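You operate a simulated robot arm through the tools that you are given. There is no shell and no other tool. Be economical: measure what you need, move in short steps, check, and stop when the job is done.

Carry out the task below with a simulated two-armed robot. There is one attempt and no reset: what you move stays moved.

JOB
Void the payment, put the red token on the red tray, dock the reader.
Fine: one press of VOID; reader in its grey base; token from the tin, tin shut again.

Only the result counts: the job must be done as asked and must still hold three seconds after the hand-in. Knocking over, shifting, dropping, spilling or breaking anything else fails it.

ROBOT AND FRAMES
Two 7-joint arms with fingered hands on one trunk, on a base that drives. Base frame: it is fixed to the floor where the robot stands at the start and does not move with it; the origin is under the middle of the robot, x ahead of it, y to its left, z up; the surface under the hand at the start is at about z = 840. Units: mm, rad, N and s.
The left shoulder is at the start at [200, 135, 895], the right one opposite. Places, roughly: green button [500, 100, 900]; green lid [500, -100, 900]; grey button [500, 100, 900]; inside of the red tray [500, -200, 800]; red button [500, 100, 900]. Payload 4 kg a hand.
The TCP of each hand is the grasp point between the finger pads, 25 mm short of the fingertips. In the tool frame z runs along the fingers and y along their closing line. Largest opening 88 mm; the body of the gripper starts 29 mm behind the TCP. The gripper is a hand of 4 fingers: y runs from the thumb to the fingers, the wrist lies at [-13, -106, -174] in the tool frame.
Orientation is that of the tool frame in the base frame, as a unit quaternion [x, y, z, w]. With the fingers straight down and the wrist toward the robot, the tool's x, y and z point along [0, 1, 0], [1, 0, 0] and [0, 0, -1] of the base frame.

CONTROLS
- The arms move only by the tool drive_tool. It takes "left_increments", "right_increments" or both (then of equal length, played together; a hand with none holds still); each is a list of rows, each an object (a shift or turn left out is 0) with "linear": the shift along the tool's x, y, z in mm, a list of three; "rot": the turn, a rotation vector about the tool's x, y, z in rad, a list of three. In form: [{"linear": [x, y, z], "rot": [ax, ay, az]}, ...]. A call has 1 to 20 rows; each row is the pose to reach, as a shift and turn from the pose commanded when the call began, along the tool's axes at that moment. Rows are played at 5 a second. More than 50 mm and 0.15 rad between two rows, and nothing of the call is played. A pose out of reach is approached as far as the arm can. The call stops where the force on the tool passes 50 N (or 10 N more than at its start, if that is more) or the arm is blocked; 0.2 s more then pass. In this call time passes only in rows, and 0.2 s behind the last. The reply holds the time, the measured pose of the TCP, the force on the tool along the base axes, the opening and the grip force, in the units named above and with some noise, with the torque about the TCP (base axes, N m) and any sound that the robot's microphone picked up.
- Cameras (640 x 400 px; columns grow to the right, rows downward): "scene" is now at [130.7, -23.3, 1516]; the picture's right is [-0.24, -0.97, 0.00], its down [-0.66, 0.16, -0.73] and it looks along [0.71, -0.18, -0.68] (base axes); focal length 279 px, centre (320, 200). "left" rides on the left gripper at [-64, -83, -98] in its tool frame; the picture's right is [-0.62, -0.37, 0.69], its down [0.71, -0.63, 0.30] and it looks along [0.32, 0.68, 0.65] (tool axes); focal length 265 px, centre (320, 200). "right" rides on the right gripper at [64, -83, -98] in its tool frame; the picture's right is [-0.62, 0.37, -0.69], its down [-0.72, -0.63, 0.30] and it looks along [-0.32, 0.68, 0.65] (tool axes); focal length 265 px, centre (320, 200). There is no depth. A picture from a camera that has moved, and an enlarged one, comes with that camera's place and axes in the base frame and with its lens. The place of the scene camera against the robot may be out by one fixed shift of up to 25 mm in any direction.
- capture(camera): a new picture of that camera. No time passes.
- move_column(by): slides the trunk up (or, below 0, down) by that many mm; the arms and the scene camera ride with it, the base frame stays. It gives what a move gives, with no picture.
- steer(legs): drives the robot by 1 to 6 legs, each [ahead, left, turn to the left] in mm, mm and rad, along the robot's own axes; the way and the turn of a leg run together, so that a leg with both is an arc; at most 1500 mm and 3.142 rad a leg. The arms and the cameras ride along, it lands a little off, and it stops where it bumps. It gives what a move gives.
- curl_fingers(index, middle, ring, thumb_bend, thumb_turn, hand): sets how far each is bent, from 0 (flat) to 1 (curled in); at 0.3 the hand is open as for a grip, at 0.7 the pads meet at the TCP. One left out holds its place. A second passes; each finger stops where it meets its share of the squeeze, and holds until it gets a number again. It is the only way to open and close the hand. It gives what a move gives, with no picture; readings hold the bend of each and the force on the fingers (four entries, about 0 where the hand has none), thumb and palm. thumb_turn goes from beside the hand (0) to across from the fingers (1), as for a grip.
- pan_tilt(pan, tilt): turns the head with the scene camera to pan (to the left, within 1.693 rad either way) and tilt (down, from -0.506 to 1.204), counted from straight ahead of the robot. It gives what a move gives.
- enlarge(camera, box): a new picture of the part [left, top, right, bottom] of that camera's present view, enlarged. No time passes.
- hand_in(): hands the job in; it is judged then, once.

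Go step by step. Nothing tells you exact positions but the pictures and the camera data: compare them with the known pose of the tool, close in by small moves and look again before you grip or let go. The budget is 120 turns and 108 pictures, counting those below and the enlarged ones. Unless the task says otherwise, let go and move clear before handing in, and close with one line.

The tools are called after "Emit:" as a command line: name --argument value ..., lists and objects as JSON in quotes. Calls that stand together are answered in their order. drive_tool: Moves the arms, as the interface text tells. Its arguments: {"type":"object","properties":{"left_increments":{"type":"array"},"right_increments":{"type":"array"}},"required":[]} The other tools are called the same way: move_column (by) slides the trunk up or down; curl_fingers (index, middle, ring, thumb_bend, thumb_turn, hand) moves the fingers one by one; steer (legs) drives the base; pan_tilt (pan, tilt) turns the head that bears the scene camera; capture (camera) takes a picture; enlarge (camera, box) takes an enlarged picture of a part of a camera's view; hand_in () hands the job in.

At the start:

```text
time: 0.0
left_tcp_pos: [590.9, 95.2, 1221.8]
left_ee_rot: [0.707, 0.707, 0.0, 0.0]
left_force: [-0.3, -0.3, -0.2]
left_torque: [0.02, -0.01, 0.01]
left_grip_width: 87.4
left_grasp_force: 0.0
left_shape: jaw
left_bend: [0.3, 0.3, 0.3, 0.3, 0.98]
left_finger forces: [0.1, 0.0, 0.0, 0.0, 0.0, 0.1]
right_tcp_pos: [477.1, -337.0, 1231.3]
right_ee_rot: [0.707, 0.707, -0.001, 0.0]
right_force: [0.3, -0.6, 0.9]
right_torque: [0.04, -0.01, -0.02]
right_grip_width: 87.6
right_grasp_force: 0.0
right_shape: jaw
right_bend: [0.3, 0.3, 0.3, 0.3, 0.98]
right_finger forces: [0.0, 0.0, 0.0, 0.0, 0.0, 0.0]
trunk travel left (down, up): [-500.0, 270.0]
robot x, y, heading: [-3.3, 0.6, 0.003]
head pan, tilt: [-0.244, 0.75]
```

scene: 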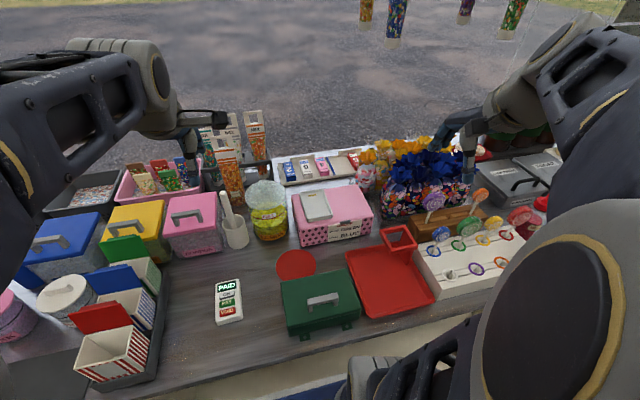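
right: 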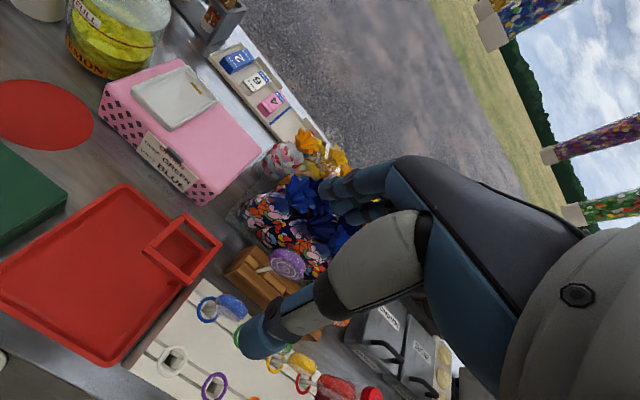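
left: 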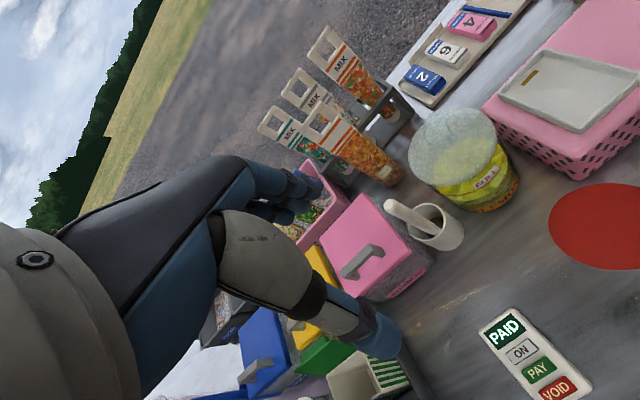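

I see the card reader (PAID / ON / PAY / VOID) on the counter, the green lidded tin, and the red tray beside it. I'll look closer before moving anything.

Emit:
enlarge --camera "scene" --box '[200, 180, 440, 350]'

Emit:
enlarge --camera "left" --box '[440, 280, 620, 400]'

Emit:
enlarge --camera "scene" --box '[180, 240, 380, 365]'

```text
2.35 times, centred on (320, 265) of scene
camera zoom: at [130.7, -23.3, 1516.0], right [-0.24, -0.97, 0.0], down [-0.66, 0.16, -0.73], along [0.71, -0.18, -0.68], focal length 657 px, centre (320, 47)
```

zoom: 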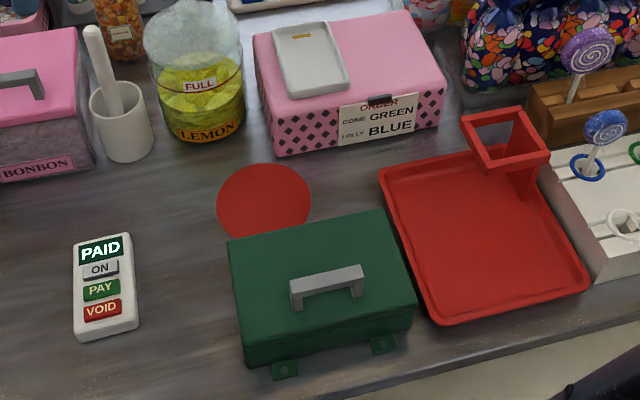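

```text
3.33 times, centred on (530, 340) of left
camera zoom: at [508.5, 31.1, 1318.8], right [-0.37, -0.62, -0.69], down [-0.63, 0.71, -0.3], along [0.68, 0.32, -0.65], focal length 885 px, centre (-380, -267)
```

zoom: 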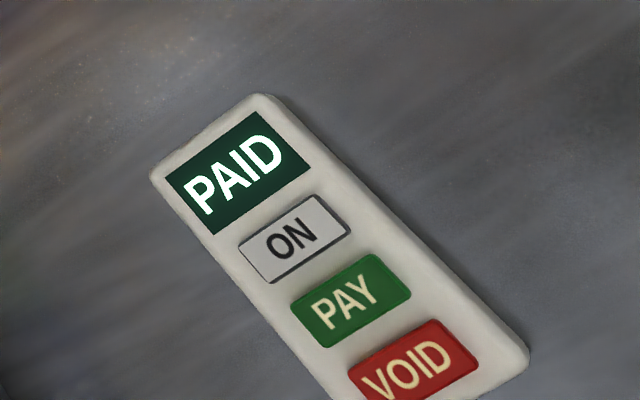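

```text
3.20 times, centred on (280, 302) of scene
camera zoom: at [130.7, -23.3, 1516.0], right [-0.24, -0.97, 0.0], down [-0.66, 0.16, -0.73], along [0.71, -0.18, -0.68], focal length 894 px, centre (448, -128)
```

zoom: 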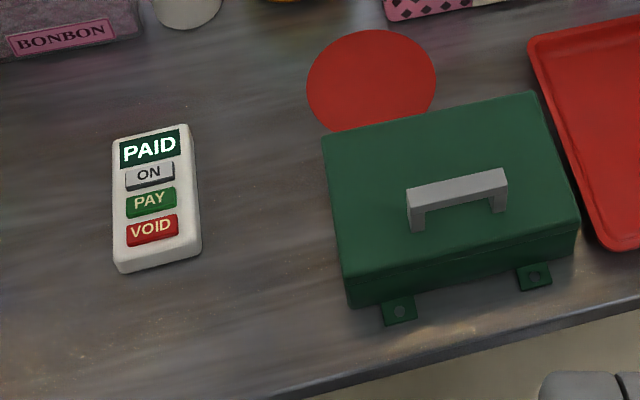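

The reader lies near [480, 115], VOID at its near end. The grey base is probably the light-grey cradle on the pink box near [720, -160]. The counter items are too close for the arms, so I'll back off and look again.

Emit:
steer --legs '[[-230, 0, 0]]'

Emit:
curl_fingers --hand "left" --index 0.3 --middle 1 --ring 1 --thumb_bend 0.3

Emit:
capture --camera "scene"

Emit:
capture --camera "left"

Emit:
capture --camera "right"

```text
time: 1.8
left_tcp_pos: [354.6, 95.3, 1222.0]
left_ee_rot: [0.707, 0.707, 0.0, 0.0]
left_force: [-0.2, 0.4, -1.1]
left_torque: [0.0, -0.02, -0.01]
left_grip_width: 87.7
left_grasp_force: 0.0
left_shape: jaw
left_bend: [0.3, 0.3, 0.3, 0.3, 0.98]
left_finger forces: [0.0, 0.0, 0.1, 0.0, 0.0, 0.0]
right_tcp_pos: [240.6, -338.3, 1232.0]
right_ee_rot: [0.706, 0.708, 0.0, -0.001]
right_force: [0.4, 0.0, 0.3]
right_torque: [-0.01, -0.01, 0.01]
right_grip_width: 87.6
right_grasp_force: 0.0
right_shape: jaw
right_bend: [0.3, 0.3, 0.3, 0.3, 0.98]
right_finger forces: [0.0, 0.1, 0.1, 0.0, 0.0, 0.0]
trunk travel left (down, up): [-500.0, 270.0]
robot x, y, heading: [-236.6, -4.9, 0.001]
head pan, tilt: [-0.244, 0.75]
```

```text
time: 2.8
left_tcp_pos: [354.6, 95.8, 1219.8]
left_ee_rot: [0.707, 0.707, 0.0, 0.0]
left_force: [-0.7, 0.4, -0.2]
left_torque: [0.02, 0.01, 0.01]
left_grip_width: 84.2
left_grasp_force: 0.0
left_shape: fingers
left_bend: [0.3, 1.0, 1.0, 0.3, 0.98]
left_finger forces: [0.1, 0.1, 0.0, 0.0, 0.0, 0.1]
right_tcp_pos: [239.7, -336.7, 1232.0]
right_ee_rot: [0.706, 0.708, -0.001, -0.001]
right_force: [0.1, 0.1, 0.4]
right_torque: [0.0, 0.0, 0.01]
right_grip_width: 88.0
right_grasp_force: 0.2
right_shape: jaw
right_bend: [0.3, 0.3, 0.3, 0.3, 0.98]
right_finger forces: [0.0, 0.0, 0.1, 0.0, 0.1, 0.0]
trunk travel left (down, up): [-500.0, 270.0]
robot x, y, heading: [-240.1, -1.4, 0.005]
head pan, tilt: [-0.244, 0.75]
```

```text
101 pictures are left
camera scene: at [-106.5, -23.3, 1516.0], right [-0.24, -0.97, 0.0], down [-0.66, 0.16, -0.73], along [0.71, -0.18, -0.68], focal length 279 px, centre (320, 200)
```

scene: 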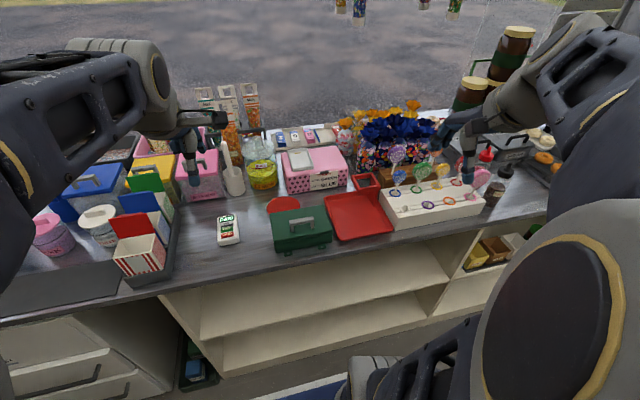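

```text
100 pictures are left
camera left: at [271.3, 31.5, 1318.8], right [-0.37, -0.62, -0.69], down [-0.63, 0.71, -0.3], along [0.68, 0.33, -0.65], focal length 265 px, centre (320, 200)
```

left: 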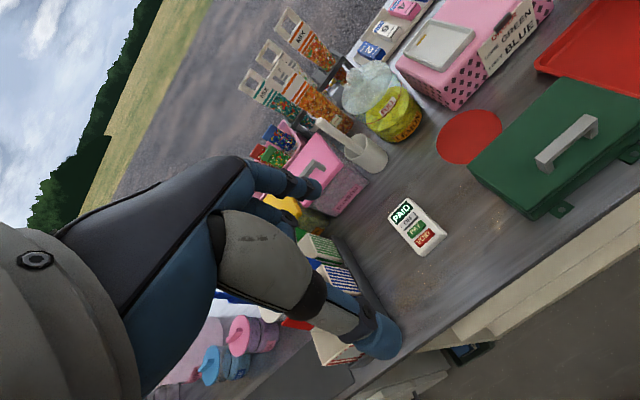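

```text
99 pictures are left
camera right: at [155.8, -273.4, 1329.7], right [0.37, -0.62, 0.69], down [-0.63, -0.71, -0.3], along [0.68, -0.32, -0.65], focal length 265 px, centre (320, 200)
```

right: 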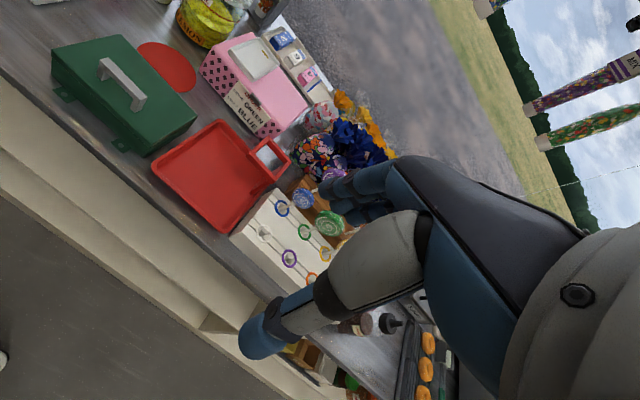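

I've backed off about 237 mm. Next I'll check the shape of the left hand's pointing finger, and look closer at the tin and the cradle.

Emit:
curl_fingers --hand "left" --thumb_bend 0 --thumb_turn 0

Emit:
enlarge --camera "left" --box '[160, 100, 480, 300]'

Emit:
enlarge --camera "right" --box '[40, 10, 328, 190]'

Emit:
enlarge --camera "left" --box '[380, 20, 640, 260]'

```text
time: 3.8
left_tcp_pos: [355.5, 94.8, 1221.1]
left_ee_rot: [0.707, 0.708, 0.0, 0.0]
left_force: [-0.5, -0.1, -0.3]
left_torque: [-0.02, 0.01, -0.01]
left_grip_width: 129.5
left_grasp_force: 0.0
left_shape: fingers
left_bend: [0.3, 1.0, 1.0, 0.0, 0.0]
left_finger forces: [0.0, 0.0, 0.0, 0.0, 0.0, 0.0]
right_tcp_pos: [240.2, -336.4, 1232.8]
right_ee_rot: [0.707, 0.707, -0.001, -0.001]
right_force: [0.5, 0.1, -0.3]
right_torque: [-0.02, 0.04, -0.02]
right_grip_width: 87.7
right_grasp_force: 0.0
right_shape: jaw
right_bend: [0.3, 0.3, 0.3, 0.3, 0.98]
right_finger forces: [0.0, 0.0, 0.1, 0.0, 0.1, 0.0]
trunk travel left (down, up): [-500.0, 270.0]
robot x, y, heading: [-236.6, 0.1, -0.001]
head pan, tilt: [-0.244, 0.75]
```

```text
2.00 times, centred on (320, 200) of left
camera zoom: at [271.3, 31.5, 1318.8], right [-0.37, -0.62, -0.69], down [-0.63, 0.71, -0.3], along [0.68, 0.33, -0.65], focal length 531 px, centre (320, 200)
```

zoom: 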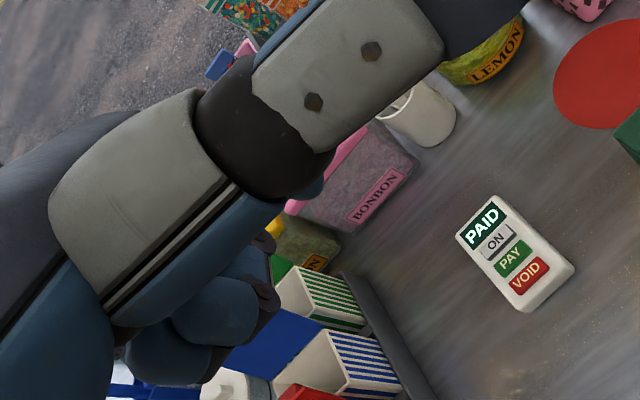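

```text
2.22 times, centred on (184, 100) of right
camera zoom: at [155.8, -273.4, 1329.7], right [0.37, -0.62, 0.69], down [-0.63, -0.71, -0.3], along [0.68, -0.32, -0.65], focal length 590 px, centre (622, 422)
```

zoom: 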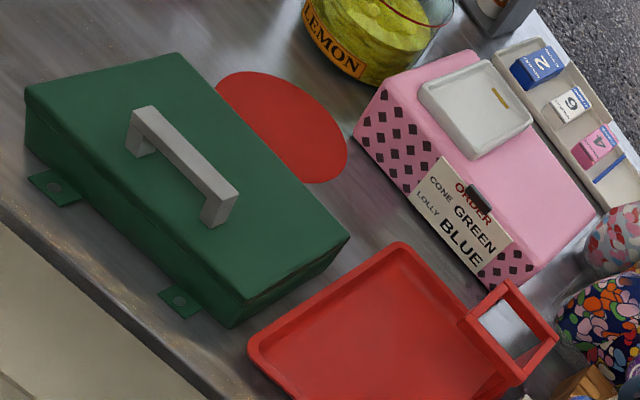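

```text
1.67 times, centred on (510, 140) of left
camera zoom: at [271.3, 31.5, 1318.8], right [-0.37, -0.62, -0.69], down [-0.63, 0.71, -0.3], along [0.68, 0.33, -0.65], focal length 442 px, centre (3, 300)
```

zoom: 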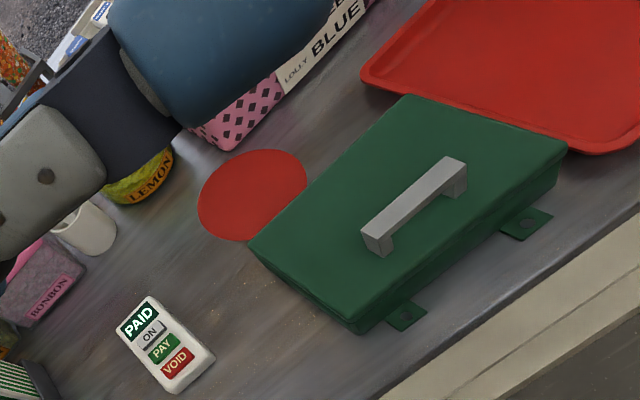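

The thumb turned aside blocks the left camera. I'll bring the thumb back and view the left hand's shape with the scene camera.

Emit:
curl_fingers --hand "left" --thumb_bend 0 --thumb_turn 1 --index 0.4

Emit:
enlarge --camera "scene" --box '[120, 60, 280, 220]'

Emit:
enlarge --camera "left" --box '[160, 140, 480, 380]'

```text
time: 4.8
left_tcp_pos: [355.8, 96.1, 1220.9]
left_ee_rot: [0.706, 0.708, 0.0, -0.001]
left_force: [-0.5, 0.3, -1.2]
left_torque: [0.03, -0.01, -0.02]
left_grip_width: 90.5
left_grasp_force: 0.0
left_shape: fingers
left_bend: [0.4, 1.0, 1.0, 0.0, 0.95]
left_finger forces: [0.0, 0.1, 0.1, 0.1, 0.1, 0.1]
right_tcp_pos: [239.5, -336.3, 1231.6]
right_ee_rot: [0.707, 0.707, -0.001, -0.001]
right_force: [-0.5, 0.6, 0.6]
right_torque: [0.01, -0.01, -0.02]
right_grip_width: 87.4
right_grasp_force: 0.0
right_shape: jaw
right_bend: [0.3, 0.3, 0.3, 0.3, 0.98]
right_finger forces: [0.0, 0.0, 0.0, 0.0, 0.0, 0.0]
trunk travel left (down, up): [-500.0, 270.0]
robot x, y, heading: [-237.5, 0.8, 0.004]
head pan, tilt: [-0.244, 0.75]
```

```text
2.50 times, centred on (200, 140) of scene
camera zoom: at [-106.5, -23.3, 1516.0], right [-0.24, -0.97, 0.0], down [-0.66, 0.16, -0.73], along [0.71, -0.18, -0.68], focal length 698 px, centre (620, 350)
```

zoom: 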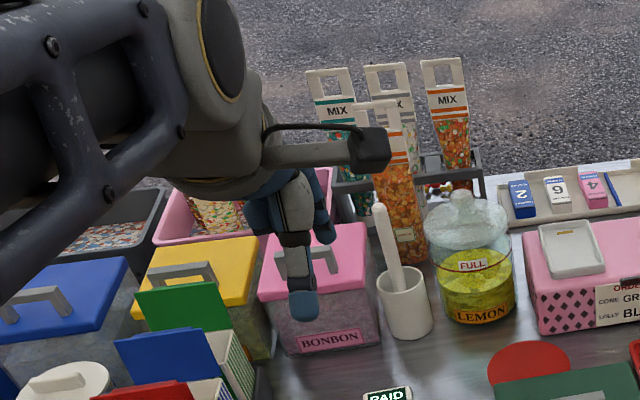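

```text
1.67 times, centred on (320, 260) of left
camera zoom: at [271.3, 31.5, 1318.8], right [-0.37, -0.62, -0.69], down [-0.63, 0.71, -0.3], along [0.68, 0.33, -0.65], focal length 442 px, centre (320, 100)
```

zoom: 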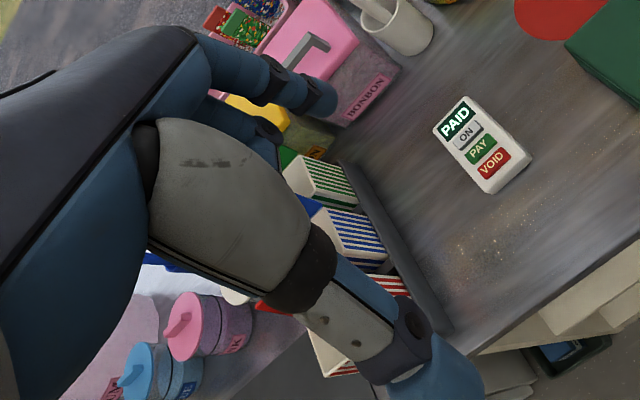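

The thumb is easiest to see and sits centred, so I'll press with it and curl all the fingers away. I'm moving the left hand above the reader, with VOID taken to be at about [481, 118].

Emit:
curl_fingers --hand "left" --thumb_bend 0.3 --index 1

Emit:
drive_tool --left_increments '[{"linear": [4, 40, 0]}, {"linear": [8, 80, 0]}, {"linear": [12, 120, 0]}, {"linear": [22, 168, 0]}, {"linear": [22, 168, 45]}, {"linear": [22, 168, 90]}, {"linear": [22, 168, 135]}, {"linear": [22, 168, 180]}, {"linear": [22, 168, 225]}]'

Emit:
capture --camera "left"

Emit:
capture --camera "scene"

```text
time: 5.8
left_tcp_pos: [355.6, 95.7, 1221.0]
left_ee_rot: [0.707, 0.707, 0.0, 0.0]
left_force: [0.3, 0.2, -0.1]
left_torque: [-0.01, 0.0, 0.01]
left_grip_width: 53.2
left_grasp_force: 0.1
left_shape: fingers
left_bend: [1.0, 1.0, 1.0, 0.3, 0.97]
left_finger forces: [0.0, 0.0, 0.1, 0.1, 0.0, 0.0]
right_tcp_pos: [240.6, -336.4, 1232.8]
right_ee_rot: [0.707, 0.707, -0.001, 0.0]
right_force: [0.1, -0.4, -0.2]
right_torque: [-0.03, 0.0, 0.02]
right_grip_width: 87.6
right_grasp_force: 0.1
right_shape: jaw
right_bend: [0.3, 0.3, 0.3, 0.3, 0.98]
right_finger forces: [0.0, 0.1, 0.1, 0.0, 0.0, 0.1]
trunk travel left (down, up): [-500.0, 270.0]
robot x, y, heading: [-239.5, -0.6, -0.0]
head pan, tilt: [-0.244, 0.75]
```

```text
time: 7.8
left_tcp_pos: [522.2, 119.5, 995.1]
left_ee_rot: [0.707, 0.707, -0.001, 0.0]
left_force: [-0.2, 0.2, 0.8]
left_torque: [0.01, 0.01, -0.01]
left_grip_width: 53.2
left_grasp_force: 0.1
left_shape: fingers
left_bend: [1.0, 1.0, 1.0, 0.3, 0.97]
left_finger forces: [0.0, 0.0, 0.0, 0.0, 0.0, 0.0]
right_tcp_pos: [240.6, -337.6, 1232.9]
right_ee_rot: [0.707, 0.707, 0.0, -0.001]
right_force: [0.7, 0.1, 0.6]
right_torque: [0.0, -0.01, -0.03]
right_grip_width: 87.6
right_grasp_force: 0.0
right_shape: jaw
right_bend: [0.3, 0.3, 0.3, 0.3, 0.98]
right_finger forces: [0.1, 0.1, 0.1, 0.1, 0.0, 0.0]
trunk travel left (down, up): [-500.0, 270.0]
robot x, y, heading: [-235.1, 1.5, 0.003]
head pan, tilt: [-0.244, 0.75]
```

```text
93 pictures are left
camera left: at [437.9, 54.0, 1093.3], right [-0.37, -0.62, -0.69], down [-0.63, 0.71, -0.3], along [0.68, 0.33, -0.65], focal length 265 px, centre (320, 200)
```

left: 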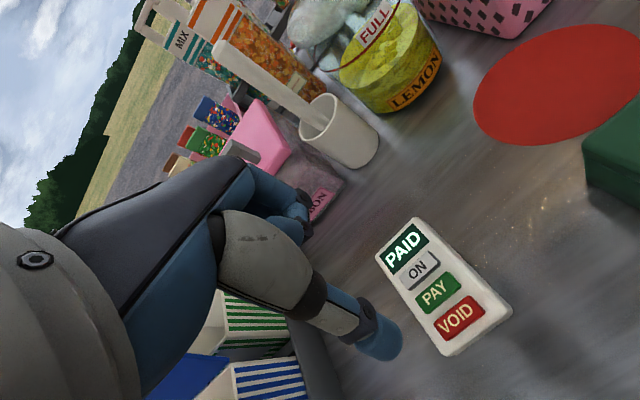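

```text
92 pictures are left
camera scene: at [-106.7, -23.3, 1516.0], right [-0.24, -0.97, 0.0], down [-0.66, 0.16, -0.73], along [0.71, -0.18, -0.68], focal length 279 px, centre (320, 200)
```

scene: 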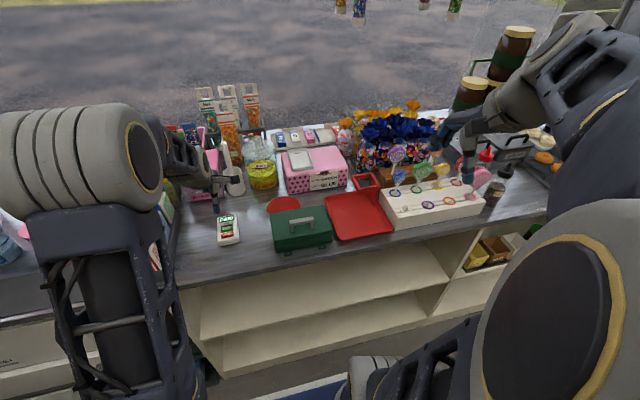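

The thumb tip projects to about [468, 122, 975] and VOID to [479, 118]. I'll shift to line up, lower to just above the button, and re-check.

Emit:
drive_tool --left_increments '[{"linear": [-4, 11, 20]}, {"linear": [-4, 11, 50]}, {"linear": [-4, 11, 80]}]'

Emit:
enlarge --camera "left" --box '[260, 200, 500, 400]'

Emit:
enlarge --camera "scene" --box '[180, 180, 280, 260]'

```text
time: 8.6
left_tcp_pos: [532.7, 112.7, 914.3]
left_ee_rot: [0.707, 0.708, 0.0, 0.0]
left_force: [-0.5, 0.1, 1.3]
left_torque: [0.02, -0.01, -0.01]
left_grip_width: 52.7
left_grasp_force: 0.1
left_shape: fingers
left_bend: [1.0, 1.0, 1.0, 0.3, 0.97]
left_finger forces: [0.0, 0.1, 0.0, 0.1, 0.0, 0.1]
right_tcp_pos: [239.5, -335.2, 1232.7]
right_ee_rot: [0.707, 0.708, -0.001, 0.0]
right_force: [0.0, 1.0, 0.3]
right_torque: [0.01, 0.01, -0.02]
right_grip_width: 87.6
right_grasp_force: 0.0
right_shape: jaw
right_bend: [0.3, 0.3, 0.3, 0.3, 0.98]
right_finger forces: [0.1, 0.0, 0.0, 0.0, 0.0, 0.1]
trunk travel left (down, up): [-500.0, 270.0]
robot x, y, heading: [-236.4, -3.1, 0.004]
head pan, tilt: [-0.244, 0.75]
```

```text
2.00 times, centred on (380, 300) of left
camera zoom: at [449.5, 48.6, 1012.1], right [-0.37, -0.62, -0.69], down [-0.63, 0.71, -0.3], along [0.68, 0.33, -0.65], focal length 531 px, centre (200, 0)
```

zoom: 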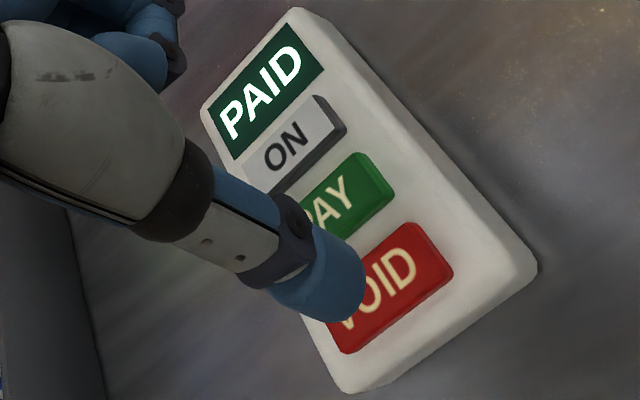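

```text
5.00 times, centred on (230, 220) of scene
camera zoom: at [-106.6, -23.3, 1516.0], right [-0.24, -0.97, 0.0], down [-0.66, 0.16, -0.73], along [0.71, -0.18, -0.68], focal length 1397 px, centre (770, 100)
```

zoom: 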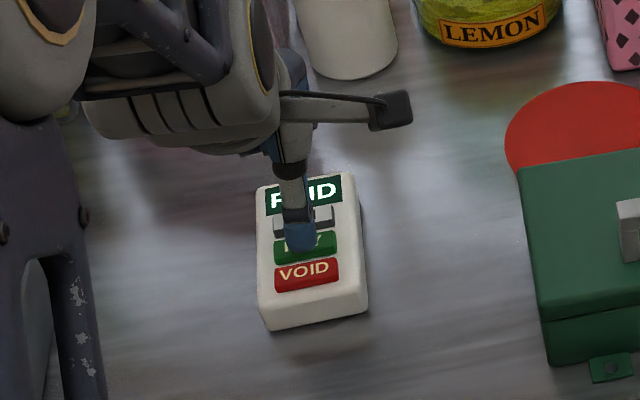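

The tip is lined up with VOID in x and about 3 mm off in y. I'll lower 15 mm and look again before touching.

Emit:
drive_tool --left_increments '[{"linear": [3, 0, 8]}, {"linear": [3, 0, 16]}]'

Emit:
enlarge --camera "left" --box '[300, 240, 480, 390]'

Emit:
enlarge --camera "scene" --box '[200, 190, 260, 250]'

```text
time: 9.2
left_tcp_pos: [533.5, 116.6, 900.6]
left_ee_rot: [0.707, 0.708, 0.0, 0.0]
left_force: [0.8, 0.6, 0.3]
left_torque: [0.0, 0.04, -0.01]
left_grip_width: 52.9
left_grasp_force: 0.0
left_shape: fingers
left_bend: [1.0, 1.0, 1.0, 0.3, 0.97]
left_finger forces: [0.0, 0.1, 0.2, 0.0, 0.0, 0.0]
right_tcp_pos: [240.4, -337.3, 1233.0]
right_ee_rot: [0.707, 0.707, 0.0, -0.001]
right_force: [-0.3, -0.7, -0.1]
right_torque: [0.02, 0.03, -0.01]
right_grip_width: 87.5
right_grasp_force: 0.1
right_shape: jaw
right_bend: [0.3, 0.3, 0.3, 0.3, 0.98]
right_finger forces: [0.0, 0.0, 0.0, 0.0, 0.0, 0.1]
trunk travel left (down, up): [-500.0, 270.0]
robot x, y, heading: [-238.7, -0.4, 0.001]
head pan, tilt: [-0.244, 0.75]
```

```text
2.67 times, centred on (390, 315) of left
camera zoom: at [450.0, 52.6, 997.1], right [-0.37, -0.62, -0.69], down [-0.63, 0.71, -0.3], along [0.68, 0.33, -0.65], focal length 708 px, centre (133, -107)
```

zoom: 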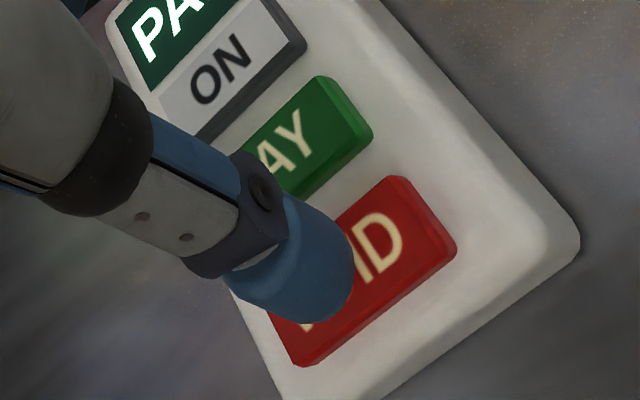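

```text
6.67 times, centred on (230, 220) of scene
camera zoom: at [-106.5, -23.3, 1516.0], right [-0.24, -0.97, 0.0], down [-0.66, 0.16, -0.73], along [0.71, -0.18, -0.68], focal length 1862 px, centre (920, 67)
```

zoom: 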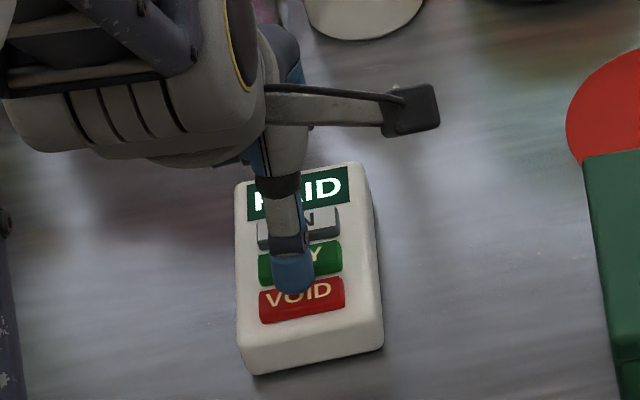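

Alignment looks good; I'll nudge 2 mm ahead and go down in small steps until contact.

Emit:
drive_tool --left_increments '[{"linear": [0, 2, 3]}, {"linear": [0, 2, 6]}, {"linear": [0, 2, 8]}]'

Emit:
enlarge --camera "left" --box '[300, 240, 480, 390]'

```text
time: 10.0
left_tcp_pos: [536.4, 117.4, 892.3]
left_ee_rot: [0.706, 0.708, 0.0, 0.0]
left_force: [0.6, 0.3, 2.2]
left_torque: [0.0, 0.09, 0.0]
left_grip_width: 53.2
left_grasp_force: 0.9
left_shape: fingers
left_bend: [1.0, 1.0, 1.0, 0.29, 0.97]
left_finger forces: [0.0, 0.1, 0.1, 0.1, 1.9, 0.0]
right_tcp_pos: [239.9, -336.4, 1232.6]
right_ee_rot: [0.707, 0.707, -0.001, -0.001]
right_force: [-0.7, -0.4, 0.7]
right_torque: [-0.02, 0.0, 0.01]
right_grip_width: 87.6
right_grasp_force: 0.0
right_shape: jaw
right_bend: [0.3, 0.3, 0.3, 0.3, 0.98]
right_finger forces: [0.1, 0.1, 0.1, 0.0, 0.1, 0.1]
trunk travel left (down, up): [-500.0, 270.0]
robot x, y, heading: [-238.4, -2.9, 0.003]
head pan, tilt: [-0.244, 0.75]
heard: click
```

```text
2.67 times, centred on (390, 315) of left
camera zoom: at [452.6, 52.8, 990.2], right [-0.37, -0.62, -0.69], down [-0.63, 0.71, -0.3], along [0.68, 0.33, -0.65], focal length 708 px, centre (133, -107)
```

zoom: 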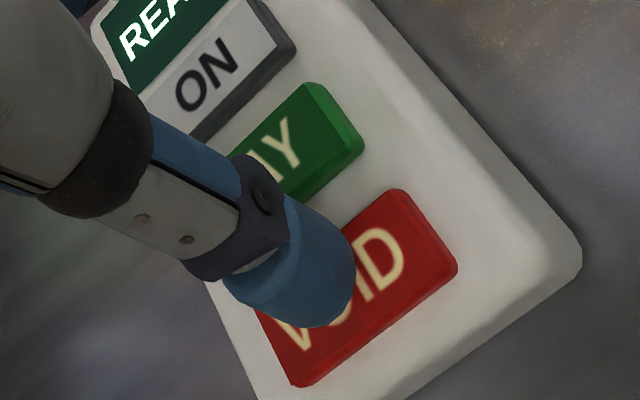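

It clicked and the display changed to "REA…". Now I'll lift straight up and check the display.

Emit:
drive_tool --left_increments '[{"linear": [0, 0, -15]}, {"linear": [0, 0, -50]}, {"linear": [0, 0, -100]}, {"linear": [0, 0, -150]}]'

Emit:
capture --camera "left"

```text
time: 11.0
left_tcp_pos: [536.1, 113.2, 1042.0]
left_ee_rot: [0.707, 0.707, -0.001, 0.0]
left_force: [0.5, -0.7, -0.3]
left_torque: [0.03, 0.0, 0.0]
left_grip_width: 53.1
left_grasp_force: 0.0
left_shape: fingers
left_bend: [1.0, 1.0, 1.0, 0.3, 0.97]
left_finger forces: [0.0, 0.0, 0.0, 0.0, 0.0, 0.0]
right_tcp_pos: [238.8, -337.3, 1231.9]
right_ee_rot: [0.707, 0.707, -0.001, 0.0]
right_force: [0.3, 0.3, -0.3]
right_torque: [0.0, -0.04, 0.01]
right_grip_width: 87.5
right_grasp_force: 0.0
right_shape: jaw
right_bend: [0.3, 0.3, 0.3, 0.3, 0.98]
right_finger forces: [0.0, 0.0, 0.0, 0.0, 0.1, 0.0]
trunk travel left (down, up): [-500.0, 270.0]
robot x, y, heading: [-239.5, -0.9, 0.003]
head pan, tilt: [-0.244, 0.75]
```

```text
86 pictures are left
camera left: at [452.7, 50.3, 1140.6], right [-0.37, -0.62, -0.69], down [-0.63, 0.71, -0.3], along [0.68, 0.32, -0.65], focal length 265 px, centre (320, 200)
```

left: 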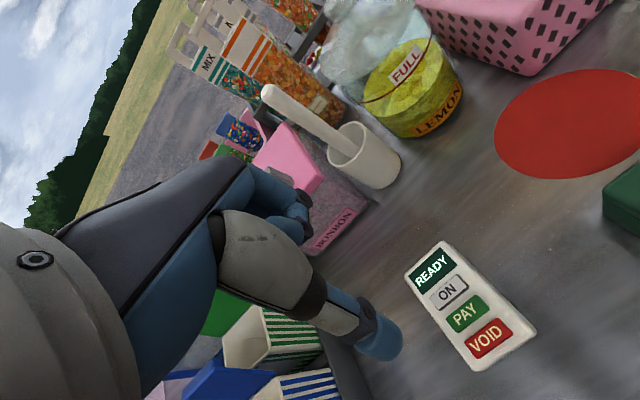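

The display reads READY, so the void is done. Next I'll inspect the green tin, handle at about [421, -95, 938], with the right camera to see how its lid works.

Emit:
drive_tool --right_increments '[{"linear": [35, 40, 0]}, {"linear": [70, 80, 0]}, {"linear": [100, 120, 10]}, {"linear": [136, 140, 50]}, {"linear": [136, 140, 95]}, {"linear": [136, 140, 135]}]'

Emit:
capture --camera "right"

Emit:
enlarge --camera "scene" --box '[250, 180, 350, 260]'

```text
refused: row 1 steps farther than a row can; nothing moved
```

```text
85 pictures are left
camera right: at [156.0, -273.3, 1329.6], right [0.37, -0.62, 0.69], down [-0.63, -0.71, -0.3], along [0.68, -0.32, -0.65], focal length 265 px, centre (320, 200)
```

right: 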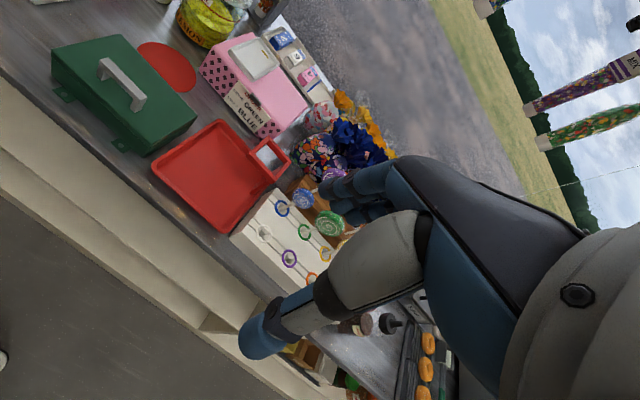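

```text
5.00 times, centred on (300, 220) of scene
camera zoom: at [-106.2, -23.3, 1515.9], right [-0.24, -0.97, 0.0], down [-0.66, 0.16, -0.73], along [0.71, -0.18, -0.68], focal length 1397 px, centre (420, 100)
```

zoom: 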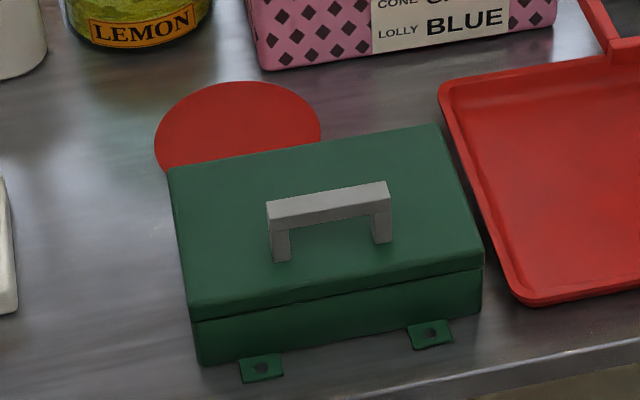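

Emit:
drive_tool --right_increments '[{"linear": [30, 30, 0]}, {"linear": [60, 60, 0]}, {"linear": [90, 90, 0]}, {"linear": [120, 120, 10]}, {"linear": [136, 140, 50]}, {"linear": [136, 140, 95]}, {"linear": [136, 140, 135]}]'

Emit:
capture --camera "right"

```text
time: 12.6
left_tcp_pos: [536.4, 115.2, 1041.8]
left_ee_rot: [0.707, 0.707, 0.0, 0.0]
left_force: [-1.2, -0.3, -0.7]
left_torque: [-0.01, -0.02, -0.01]
left_grip_width: 53.0
left_grasp_force: 0.0
left_shape: fingers
left_bend: [1.0, 1.0, 1.0, 0.3, 0.97]
left_finger forces: [0.0, 0.1, 0.1, 0.0, 0.0, 0.0]
right_tcp_pos: [379.6, -202.1, 1095.7]
right_ee_rot: [0.708, 0.707, -0.001, -0.001]
right_force: [0.4, 1.0, 0.0]
right_torque: [0.03, 0.0, 0.03]
right_grip_width: 87.4
right_grasp_force: 0.1
right_shape: jaw
right_bend: [0.3, 0.3, 0.3, 0.3, 0.98]
right_finger forces: [0.0, 0.0, 0.1, 0.0, 0.0, 0.1]
trunk travel left (down, up): [-500.0, 270.0]
robot x, y, heading: [-240.2, -0.8, 0.003]
head pan, tilt: [-0.244, 0.75]
```

```text
83 pictures are left
camera right: at [295.2, -138.2, 1194.4], right [0.37, -0.62, 0.69], down [-0.63, -0.71, -0.3], along [0.68, -0.32, -0.65], focal length 265 px, centre (320, 200)
```

right: 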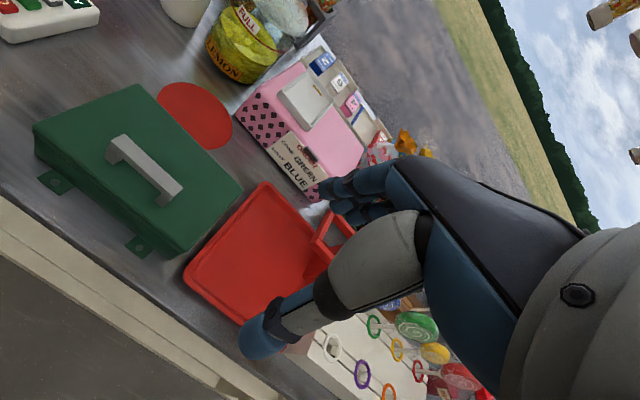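

The handle is a bar along y from about -65 to -128 at x≈422, top z≈938. It sits nearer the front edge of the lid, so the hinge is probably at the back. I'll bring the open right hand above it.

Emit:
drive_tool --right_increments '[{"linear": [40, 20, 0]}, {"linear": [80, 35, 0]}, {"linear": [105, 42, 20]}, {"linear": [105, 42, 60]}, {"linear": [105, 42, 95]}]'

Emit:
capture --camera "right"

Emit:
enlarge --camera "scene" --box '[240, 150, 365, 270]'

```text
time: 13.8
left_tcp_pos: [536.8, 114.9, 1042.2]
left_ee_rot: [0.707, 0.708, 0.0, 0.001]
left_force: [-0.5, 0.0, -0.2]
left_torque: [0.03, 0.04, -0.02]
left_grip_width: 52.9
left_grasp_force: 0.2
left_shape: fingers
left_bend: [1.0, 1.0, 1.0, 0.3, 0.97]
left_finger forces: [0.0, 0.1, 0.0, 0.0, 0.0, 0.0]
right_tcp_pos: [419.6, -96.2, 1002.4]
right_ee_rot: [0.707, 0.707, 0.0, 0.0]
right_force: [-0.5, 0.6, 0.3]
right_torque: [0.01, -0.02, -0.02]
right_grip_width: 88.1
right_grasp_force: 0.0
right_shape: jaw
right_bend: [0.3, 0.3, 0.3, 0.3, 0.98]
right_finger forces: [0.0, 0.1, 0.0, 0.0, 0.0, 0.0]
trunk travel left (down, up): [-500.0, 270.0]
robot x, y, heading: [-236.7, -3.7, 0.002]
head pan, tilt: [-0.244, 0.75]
```

```text
82 pictures are left
camera right: at [335.7, -31.8, 1099.6], right [0.37, -0.62, 0.69], down [-0.63, -0.71, -0.3], along [0.68, -0.32, -0.65], focal length 265 px, centre (320, 200)
```

right: 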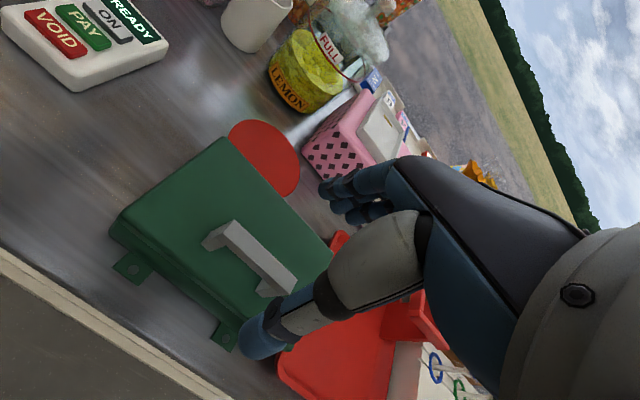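

```text
3.33 times, centred on (302, 210) of scene
camera zoom: at [-106.6, -23.3, 1516.0], right [-0.24, -0.97, 0.0], down [-0.66, 0.16, -0.73], along [0.71, -0.18, -0.68], focal length 931 px, centre (378, 167)
```

zoom: 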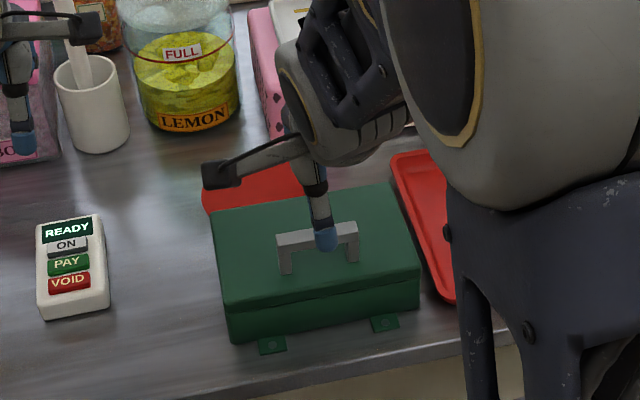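

Emit:
enlarge --camera "right" --box '[100, 130, 340, 370]'

```text
1.67 times, centred on (220, 250) of right
camera zoom: at [335.7, -31.8, 1099.6], right [0.37, -0.62, 0.69], down [-0.63, -0.71, -0.3], along [0.68, -0.32, -0.65], focal length 442 px, centre (487, 117)
```

zoom: 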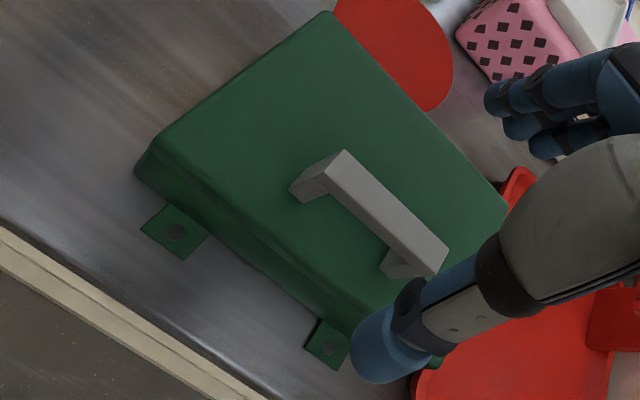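

The bar spans x 413–429, with the lid top at z≈911 and the handle top at ≈938. I'll lower to TCP z≈941 and close on it.

Emit:
drive_tool --right_increments '[{"linear": [0, 1, 25]}, {"linear": [0, 1, 45]}, {"linear": [0, 1, 60]}]'

Emit:
capture --camera "right"

```text
time: 14.6
left_tcp_pos: [536.5, 114.1, 1042.8]
left_ee_rot: [0.707, 0.707, 0.0, 0.0]
left_force: [-0.4, 0.2, 0.5]
left_torque: [0.01, 0.0, -0.01]
left_grip_width: 52.7
left_grasp_force: 0.0
left_shape: fingers
left_bend: [1.0, 1.0, 1.0, 0.3, 0.97]
left_finger forces: [0.0, 0.0, 0.0, 0.1, 0.0, 0.0]
right_tcp_pos: [420.6, -96.6, 941.2]
right_ee_rot: [0.707, 0.707, -0.001, 0.0]
right_force: [0.3, -0.3, -0.9]
right_torque: [-0.03, 0.03, 0.0]
right_grip_width: 87.8
right_grasp_force: 0.2
right_shape: jaw
right_bend: [0.3, 0.3, 0.3, 0.3, 0.98]
right_finger forces: [0.0, 0.0, 0.0, 0.0, 0.0, 0.0]
trunk travel left (down, up): [-500.0, 270.0]
robot x, y, heading: [-236.7, 1.7, 0.005]
head pan, tilt: [-0.244, 0.75]
```

```text
79 pictures are left
camera right: at [337.3, -33.1, 1039.0], right [0.37, -0.62, 0.69], down [-0.63, -0.71, -0.3], along [0.68, -0.32, -0.65], focal length 265 px, centre (320, 200)
```

right: 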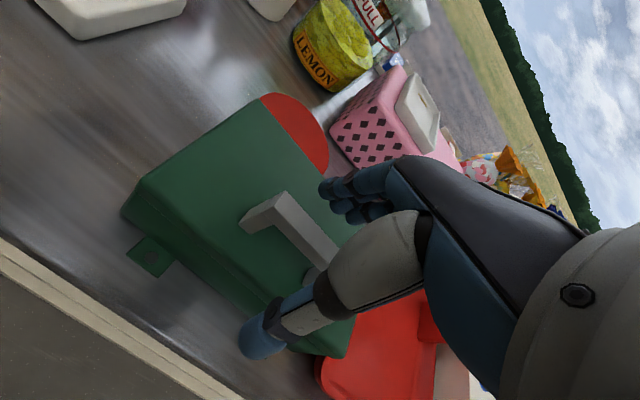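

The bar lies between the thumb and fingers, so I'm closing.

Emit:
curl_fingers --hand "right" --index 0.72 --middle 0.72 --ring 0.72 --thumb_bend 0.72

Emit:
capture --camera "right"

```text
time: 15.6
left_tcp_pos: [536.9, 114.3, 1041.9]
left_ee_rot: [0.706, 0.708, 0.0, 0.001]
left_force: [0.4, -0.6, 0.1]
left_torque: [0.01, 0.03, 0.0]
left_grip_width: 52.9
left_grasp_force: 0.0
left_shape: fingers
left_bend: [1.0, 1.0, 1.0, 0.3, 0.97]
left_finger forces: [0.1, 0.1, 0.1, 0.0, 0.1, 0.0]
right_tcp_pos: [422.2, -96.1, 942.3]
right_ee_rot: [0.708, 0.707, -0.001, -0.001]
right_force: [16.4, 0.1, -9.0]
right_torque: [0.05, -0.23, 0.21]
right_grip_width: 4.3
right_grasp_force: 11.7
right_shape: fingers
right_bend: [0.71, 0.66, 0.63, 0.7, 0.98]
right_finger forces: [6.9, 6.1, 8.0, 0.0, 2.2, 0.0]
trunk travel left (down, up): [-500.0, 270.0]
robot x, y, heading: [-241.4, -0.6, 0.003]
head pan, tilt: [-0.244, 0.75]
```

```text
78 pictures are left
camera right: at [338.3, -33.1, 1038.8], right [0.37, -0.62, 0.69], down [-0.63, -0.71, -0.3], along [0.68, -0.32, -0.65], focal length 265 px, centre (320, 200)
```

right: 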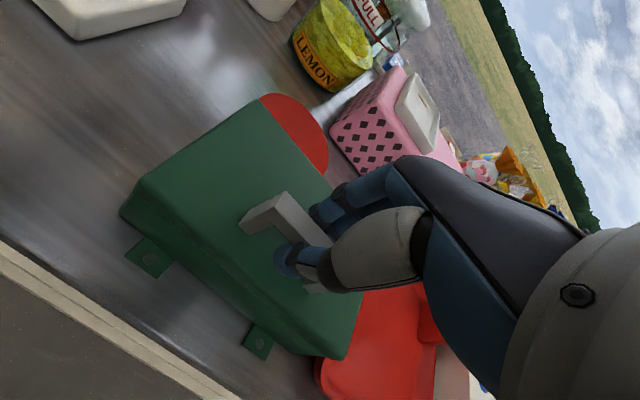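

The fingers hold the bar, mostly from the far side. I'll test a small lift to see whether the lid is hinged or lifts off.

Emit:
drive_tool --right_increments '[{"linear": [0, 1, -4]}, {"linear": [0, 2, -8]}, {"linear": [0, 3, -12]}]'

Emit:
capture --camera "right"

Emit:
enlarge --camera "scene" --box '[240, 150, 365, 270]'

```text
time: 16.4
left_tcp_pos: [537.6, 114.5, 1042.1]
left_ee_rot: [0.707, 0.708, -0.001, -0.001]
left_force: [-0.2, -0.5, 0.5]
left_torque: [0.04, -0.01, 0.04]
left_grip_width: 53.1
left_grasp_force: 0.0
left_shape: fingers
left_bend: [1.0, 1.0, 1.0, 0.3, 0.97]
left_finger forces: [0.0, 0.0, 0.0, 0.0, 0.0, 0.0]
right_tcp_pos: [425.9, -96.5, 953.1]
right_ee_rot: [0.708, 0.707, 0.0, -0.001]
right_force: [23.3, -2.3, -17.7]
right_torque: [0.1, -0.16, 0.2]
right_grip_width: 5.6
right_grasp_force: 14.7
right_shape: fingers
right_bend: [0.59, 0.64, 0.61, 0.71, 0.98]
right_finger forces: [10.2, 9.4, 10.0, 0.0, 0.7, 0.0]
trunk travel left (down, up): [-500.0, 270.0]
robot x, y, heading: [-240.4, 1.3, 0.003]
head pan, tilt: [-0.244, 0.75]
```

```text
77 pictures are left
camera right: at [341.7, -32.6, 1050.5], right [0.37, -0.62, 0.69], down [-0.63, -0.71, -0.3], along [0.68, -0.33, -0.66], focal length 265 px, centre (320, 200)
```

right: 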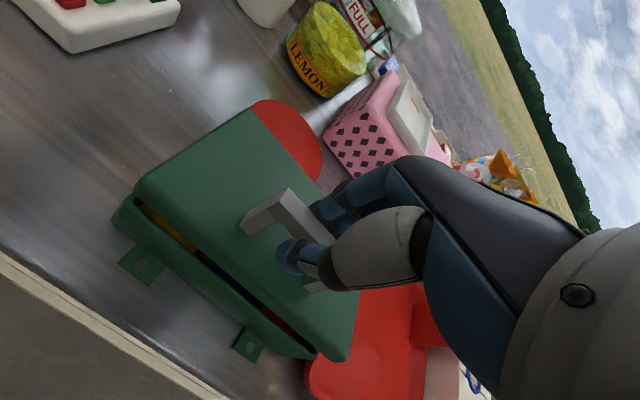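

```text
3.33 times, centred on (302, 210) of scene
camera zoom: at [-105.2, -23.4, 1515.7], right [-0.24, -0.97, 0.0], down [-0.66, 0.16, -0.73], along [0.71, -0.18, -0.68], focal length 931 px, centre (378, 167)
```

zoom: 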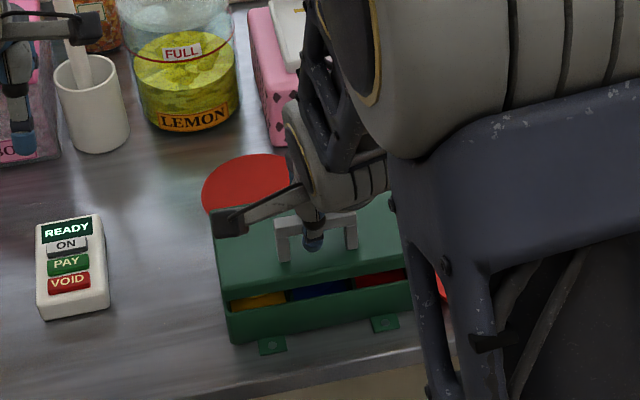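

The lid is hinged at the back, and inside are yellow, blue and red compartments with red on the right. I'll swing the lid up along its arc, tilting the hand with it.

Emit:
drive_tool --right_increments '[{"linear": [0, 8, -4], "rot": [0.12, 0, 0]}, {"linear": [0, 14, -10], "rot": [0.24, 0, 0]}, {"linear": [0, 20, -15], "rot": [0.35, 0, 0]}, {"linear": [0, 27, -20], "rot": [0.45, 0, 0]}, {"linear": [0, 34, -24], "rot": [0.55, 0, 0]}]'

Emit:
capture --camera "right"

Emit:
enlarge --camera "scene" --box '[240, 150, 365, 270]'

```text
time: 17.6
left_tcp_pos: [536.1, 114.9, 1041.5]
left_ee_rot: [0.707, 0.707, 0.001, -0.001]
left_force: [-0.5, -0.6, -0.5]
left_torque: [0.01, 0.0, 0.04]
left_grip_width: 53.0
left_grasp_force: 0.0
left_shape: fingers
left_bend: [1.0, 1.0, 1.0, 0.3, 0.97]
left_finger forces: [0.0, 0.0, 0.0, 0.0, 0.1, 0.0]
right_tcp_pos: [460.6, -96.2, 977.6]
right_ee_rot: [0.68, 0.68, -0.193, -0.193]
right_force: [12.9, 0.4, -18.1]
right_torque: [0.13, -0.27, 0.22]
right_grip_width: 4.8
right_grasp_force: 12.8
right_shape: fingers
right_bend: [0.61, 0.66, 0.62, 0.71, 0.98]
right_finger forces: [8.1, 6.9, 9.4, 0.0, 2.0, 0.1]
trunk travel left (down, up): [-500.0, 270.0]
robot x, y, heading: [-237.3, -0.1, 0.01]
head pan, tilt: [-0.244, 0.75]
```

```text
75 pictures are left
camera right: at [440.2, -32.6, 1103.6], right [0.68, -0.62, 0.4], down [-0.7, -0.71, 0.07], along [0.24, -0.32, -0.92], focal length 265 px, centre (320, 200)
```

right: 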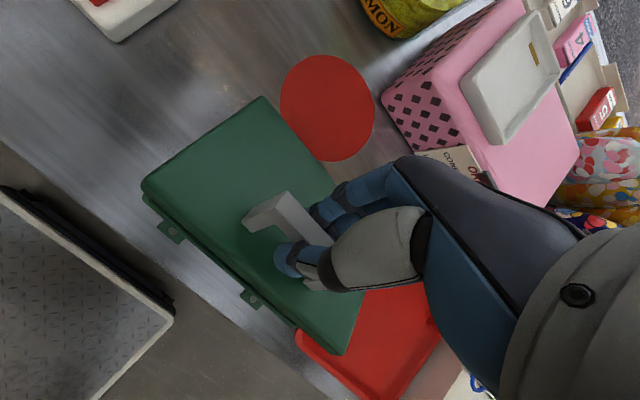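

```text
3.33 times, centred on (302, 210) of scene
camera zoom: at [-105.6, -23.3, 1515.8], right [-0.24, -0.97, 0.0], down [-0.66, 0.16, -0.73], along [0.71, -0.18, -0.68], focal length 931 px, centre (378, 167)
```

zoom: 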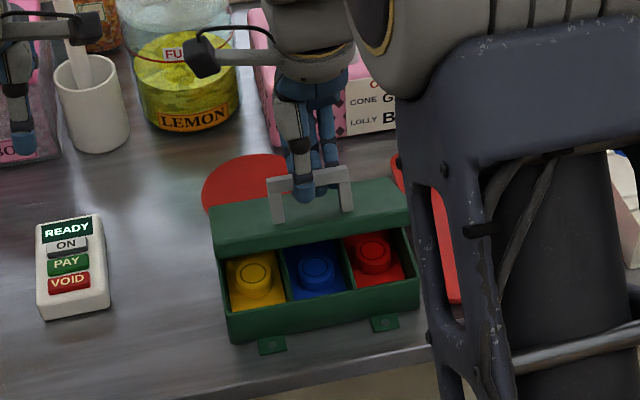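

The lid opens well, and the red token sits in the right-hand compartment. I'll continue the arc.

Emit:
drive_tool --right_increments '[{"linear": [0, 7.3, -9.5], "rot": [0.13, 0, 0]}, {"linear": [0, 15.9, -17.9], "rot": [0.26, 0, 0]}, {"linear": [0, 25.7, -24.8], "rot": [0.39, 0, 0]}, {"linear": [0, 36.4, -30.1], "rot": [0.52, 0, 0]}]'

Emit:
enlarge --camera "scene" --box '[220, 130, 380, 270]'

Emit:
capture --camera "right"

```text
time: 18.6
left_tcp_pos: [536.4, 116.0, 1042.9]
left_ee_rot: [0.707, 0.708, 0.0, 0.0]
left_force: [-0.2, -0.1, -0.3]
left_torque: [-0.02, 0.01, -0.02]
left_grip_width: 52.8
left_grasp_force: 0.1
left_shape: fingers
left_bend: [1.0, 1.0, 1.0, 0.3, 0.97]
left_finger forces: [0.0, 0.0, 0.0, 0.0, 0.1, 0.0]
right_tcp_pos: [505.5, -97.1, 984.1]
right_ee_rot: [0.607, 0.609, -0.361, -0.36]
right_force: [0.2, -0.1, -9.3]
right_torque: [0.16, -0.13, 0.08]
right_grip_width: 3.2
right_grasp_force: 10.2
right_shape: fingers
right_bend: [0.71, 0.71, 0.65, 0.68, 0.97]
right_finger forces: [4.7, 3.9, 7.0, 0.0, 3.5, 0.0]
trunk travel left (down, up): [-500.0, 270.0]
robot x, y, heading: [-235.3, -2.5, -0.001]
head pan, tilt: [-0.244, 0.75]
```

```text
2.86 times, centred on (300, 200) of scene
camera zoom: at [-106.4, -23.3, 1516.1], right [-0.24, -0.97, 0.0], down [-0.66, 0.16, -0.73], along [0.71, -0.18, -0.68], focal length 798 px, centre (377, 200)
```

zoom: 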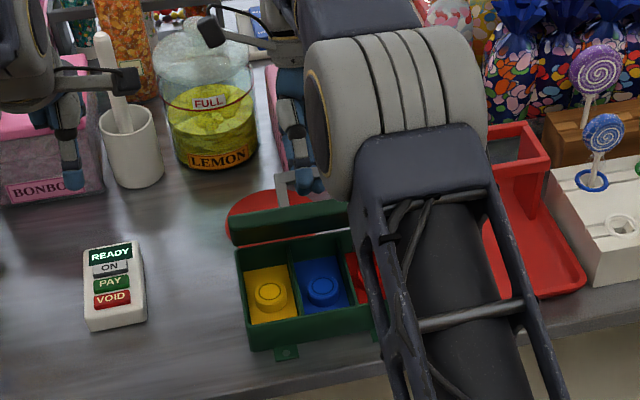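

```text
72 pictures are left
camera right: at [551.2, -32.3, 1103.1], right [0.78, -0.62, 0.01], down [-0.57, -0.71, 0.41], along [-0.25, -0.32, -0.91], focal length 265 px, centre (320, 200)
```

right: 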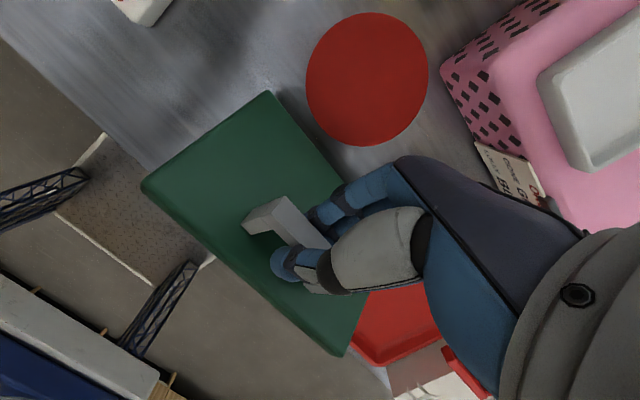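

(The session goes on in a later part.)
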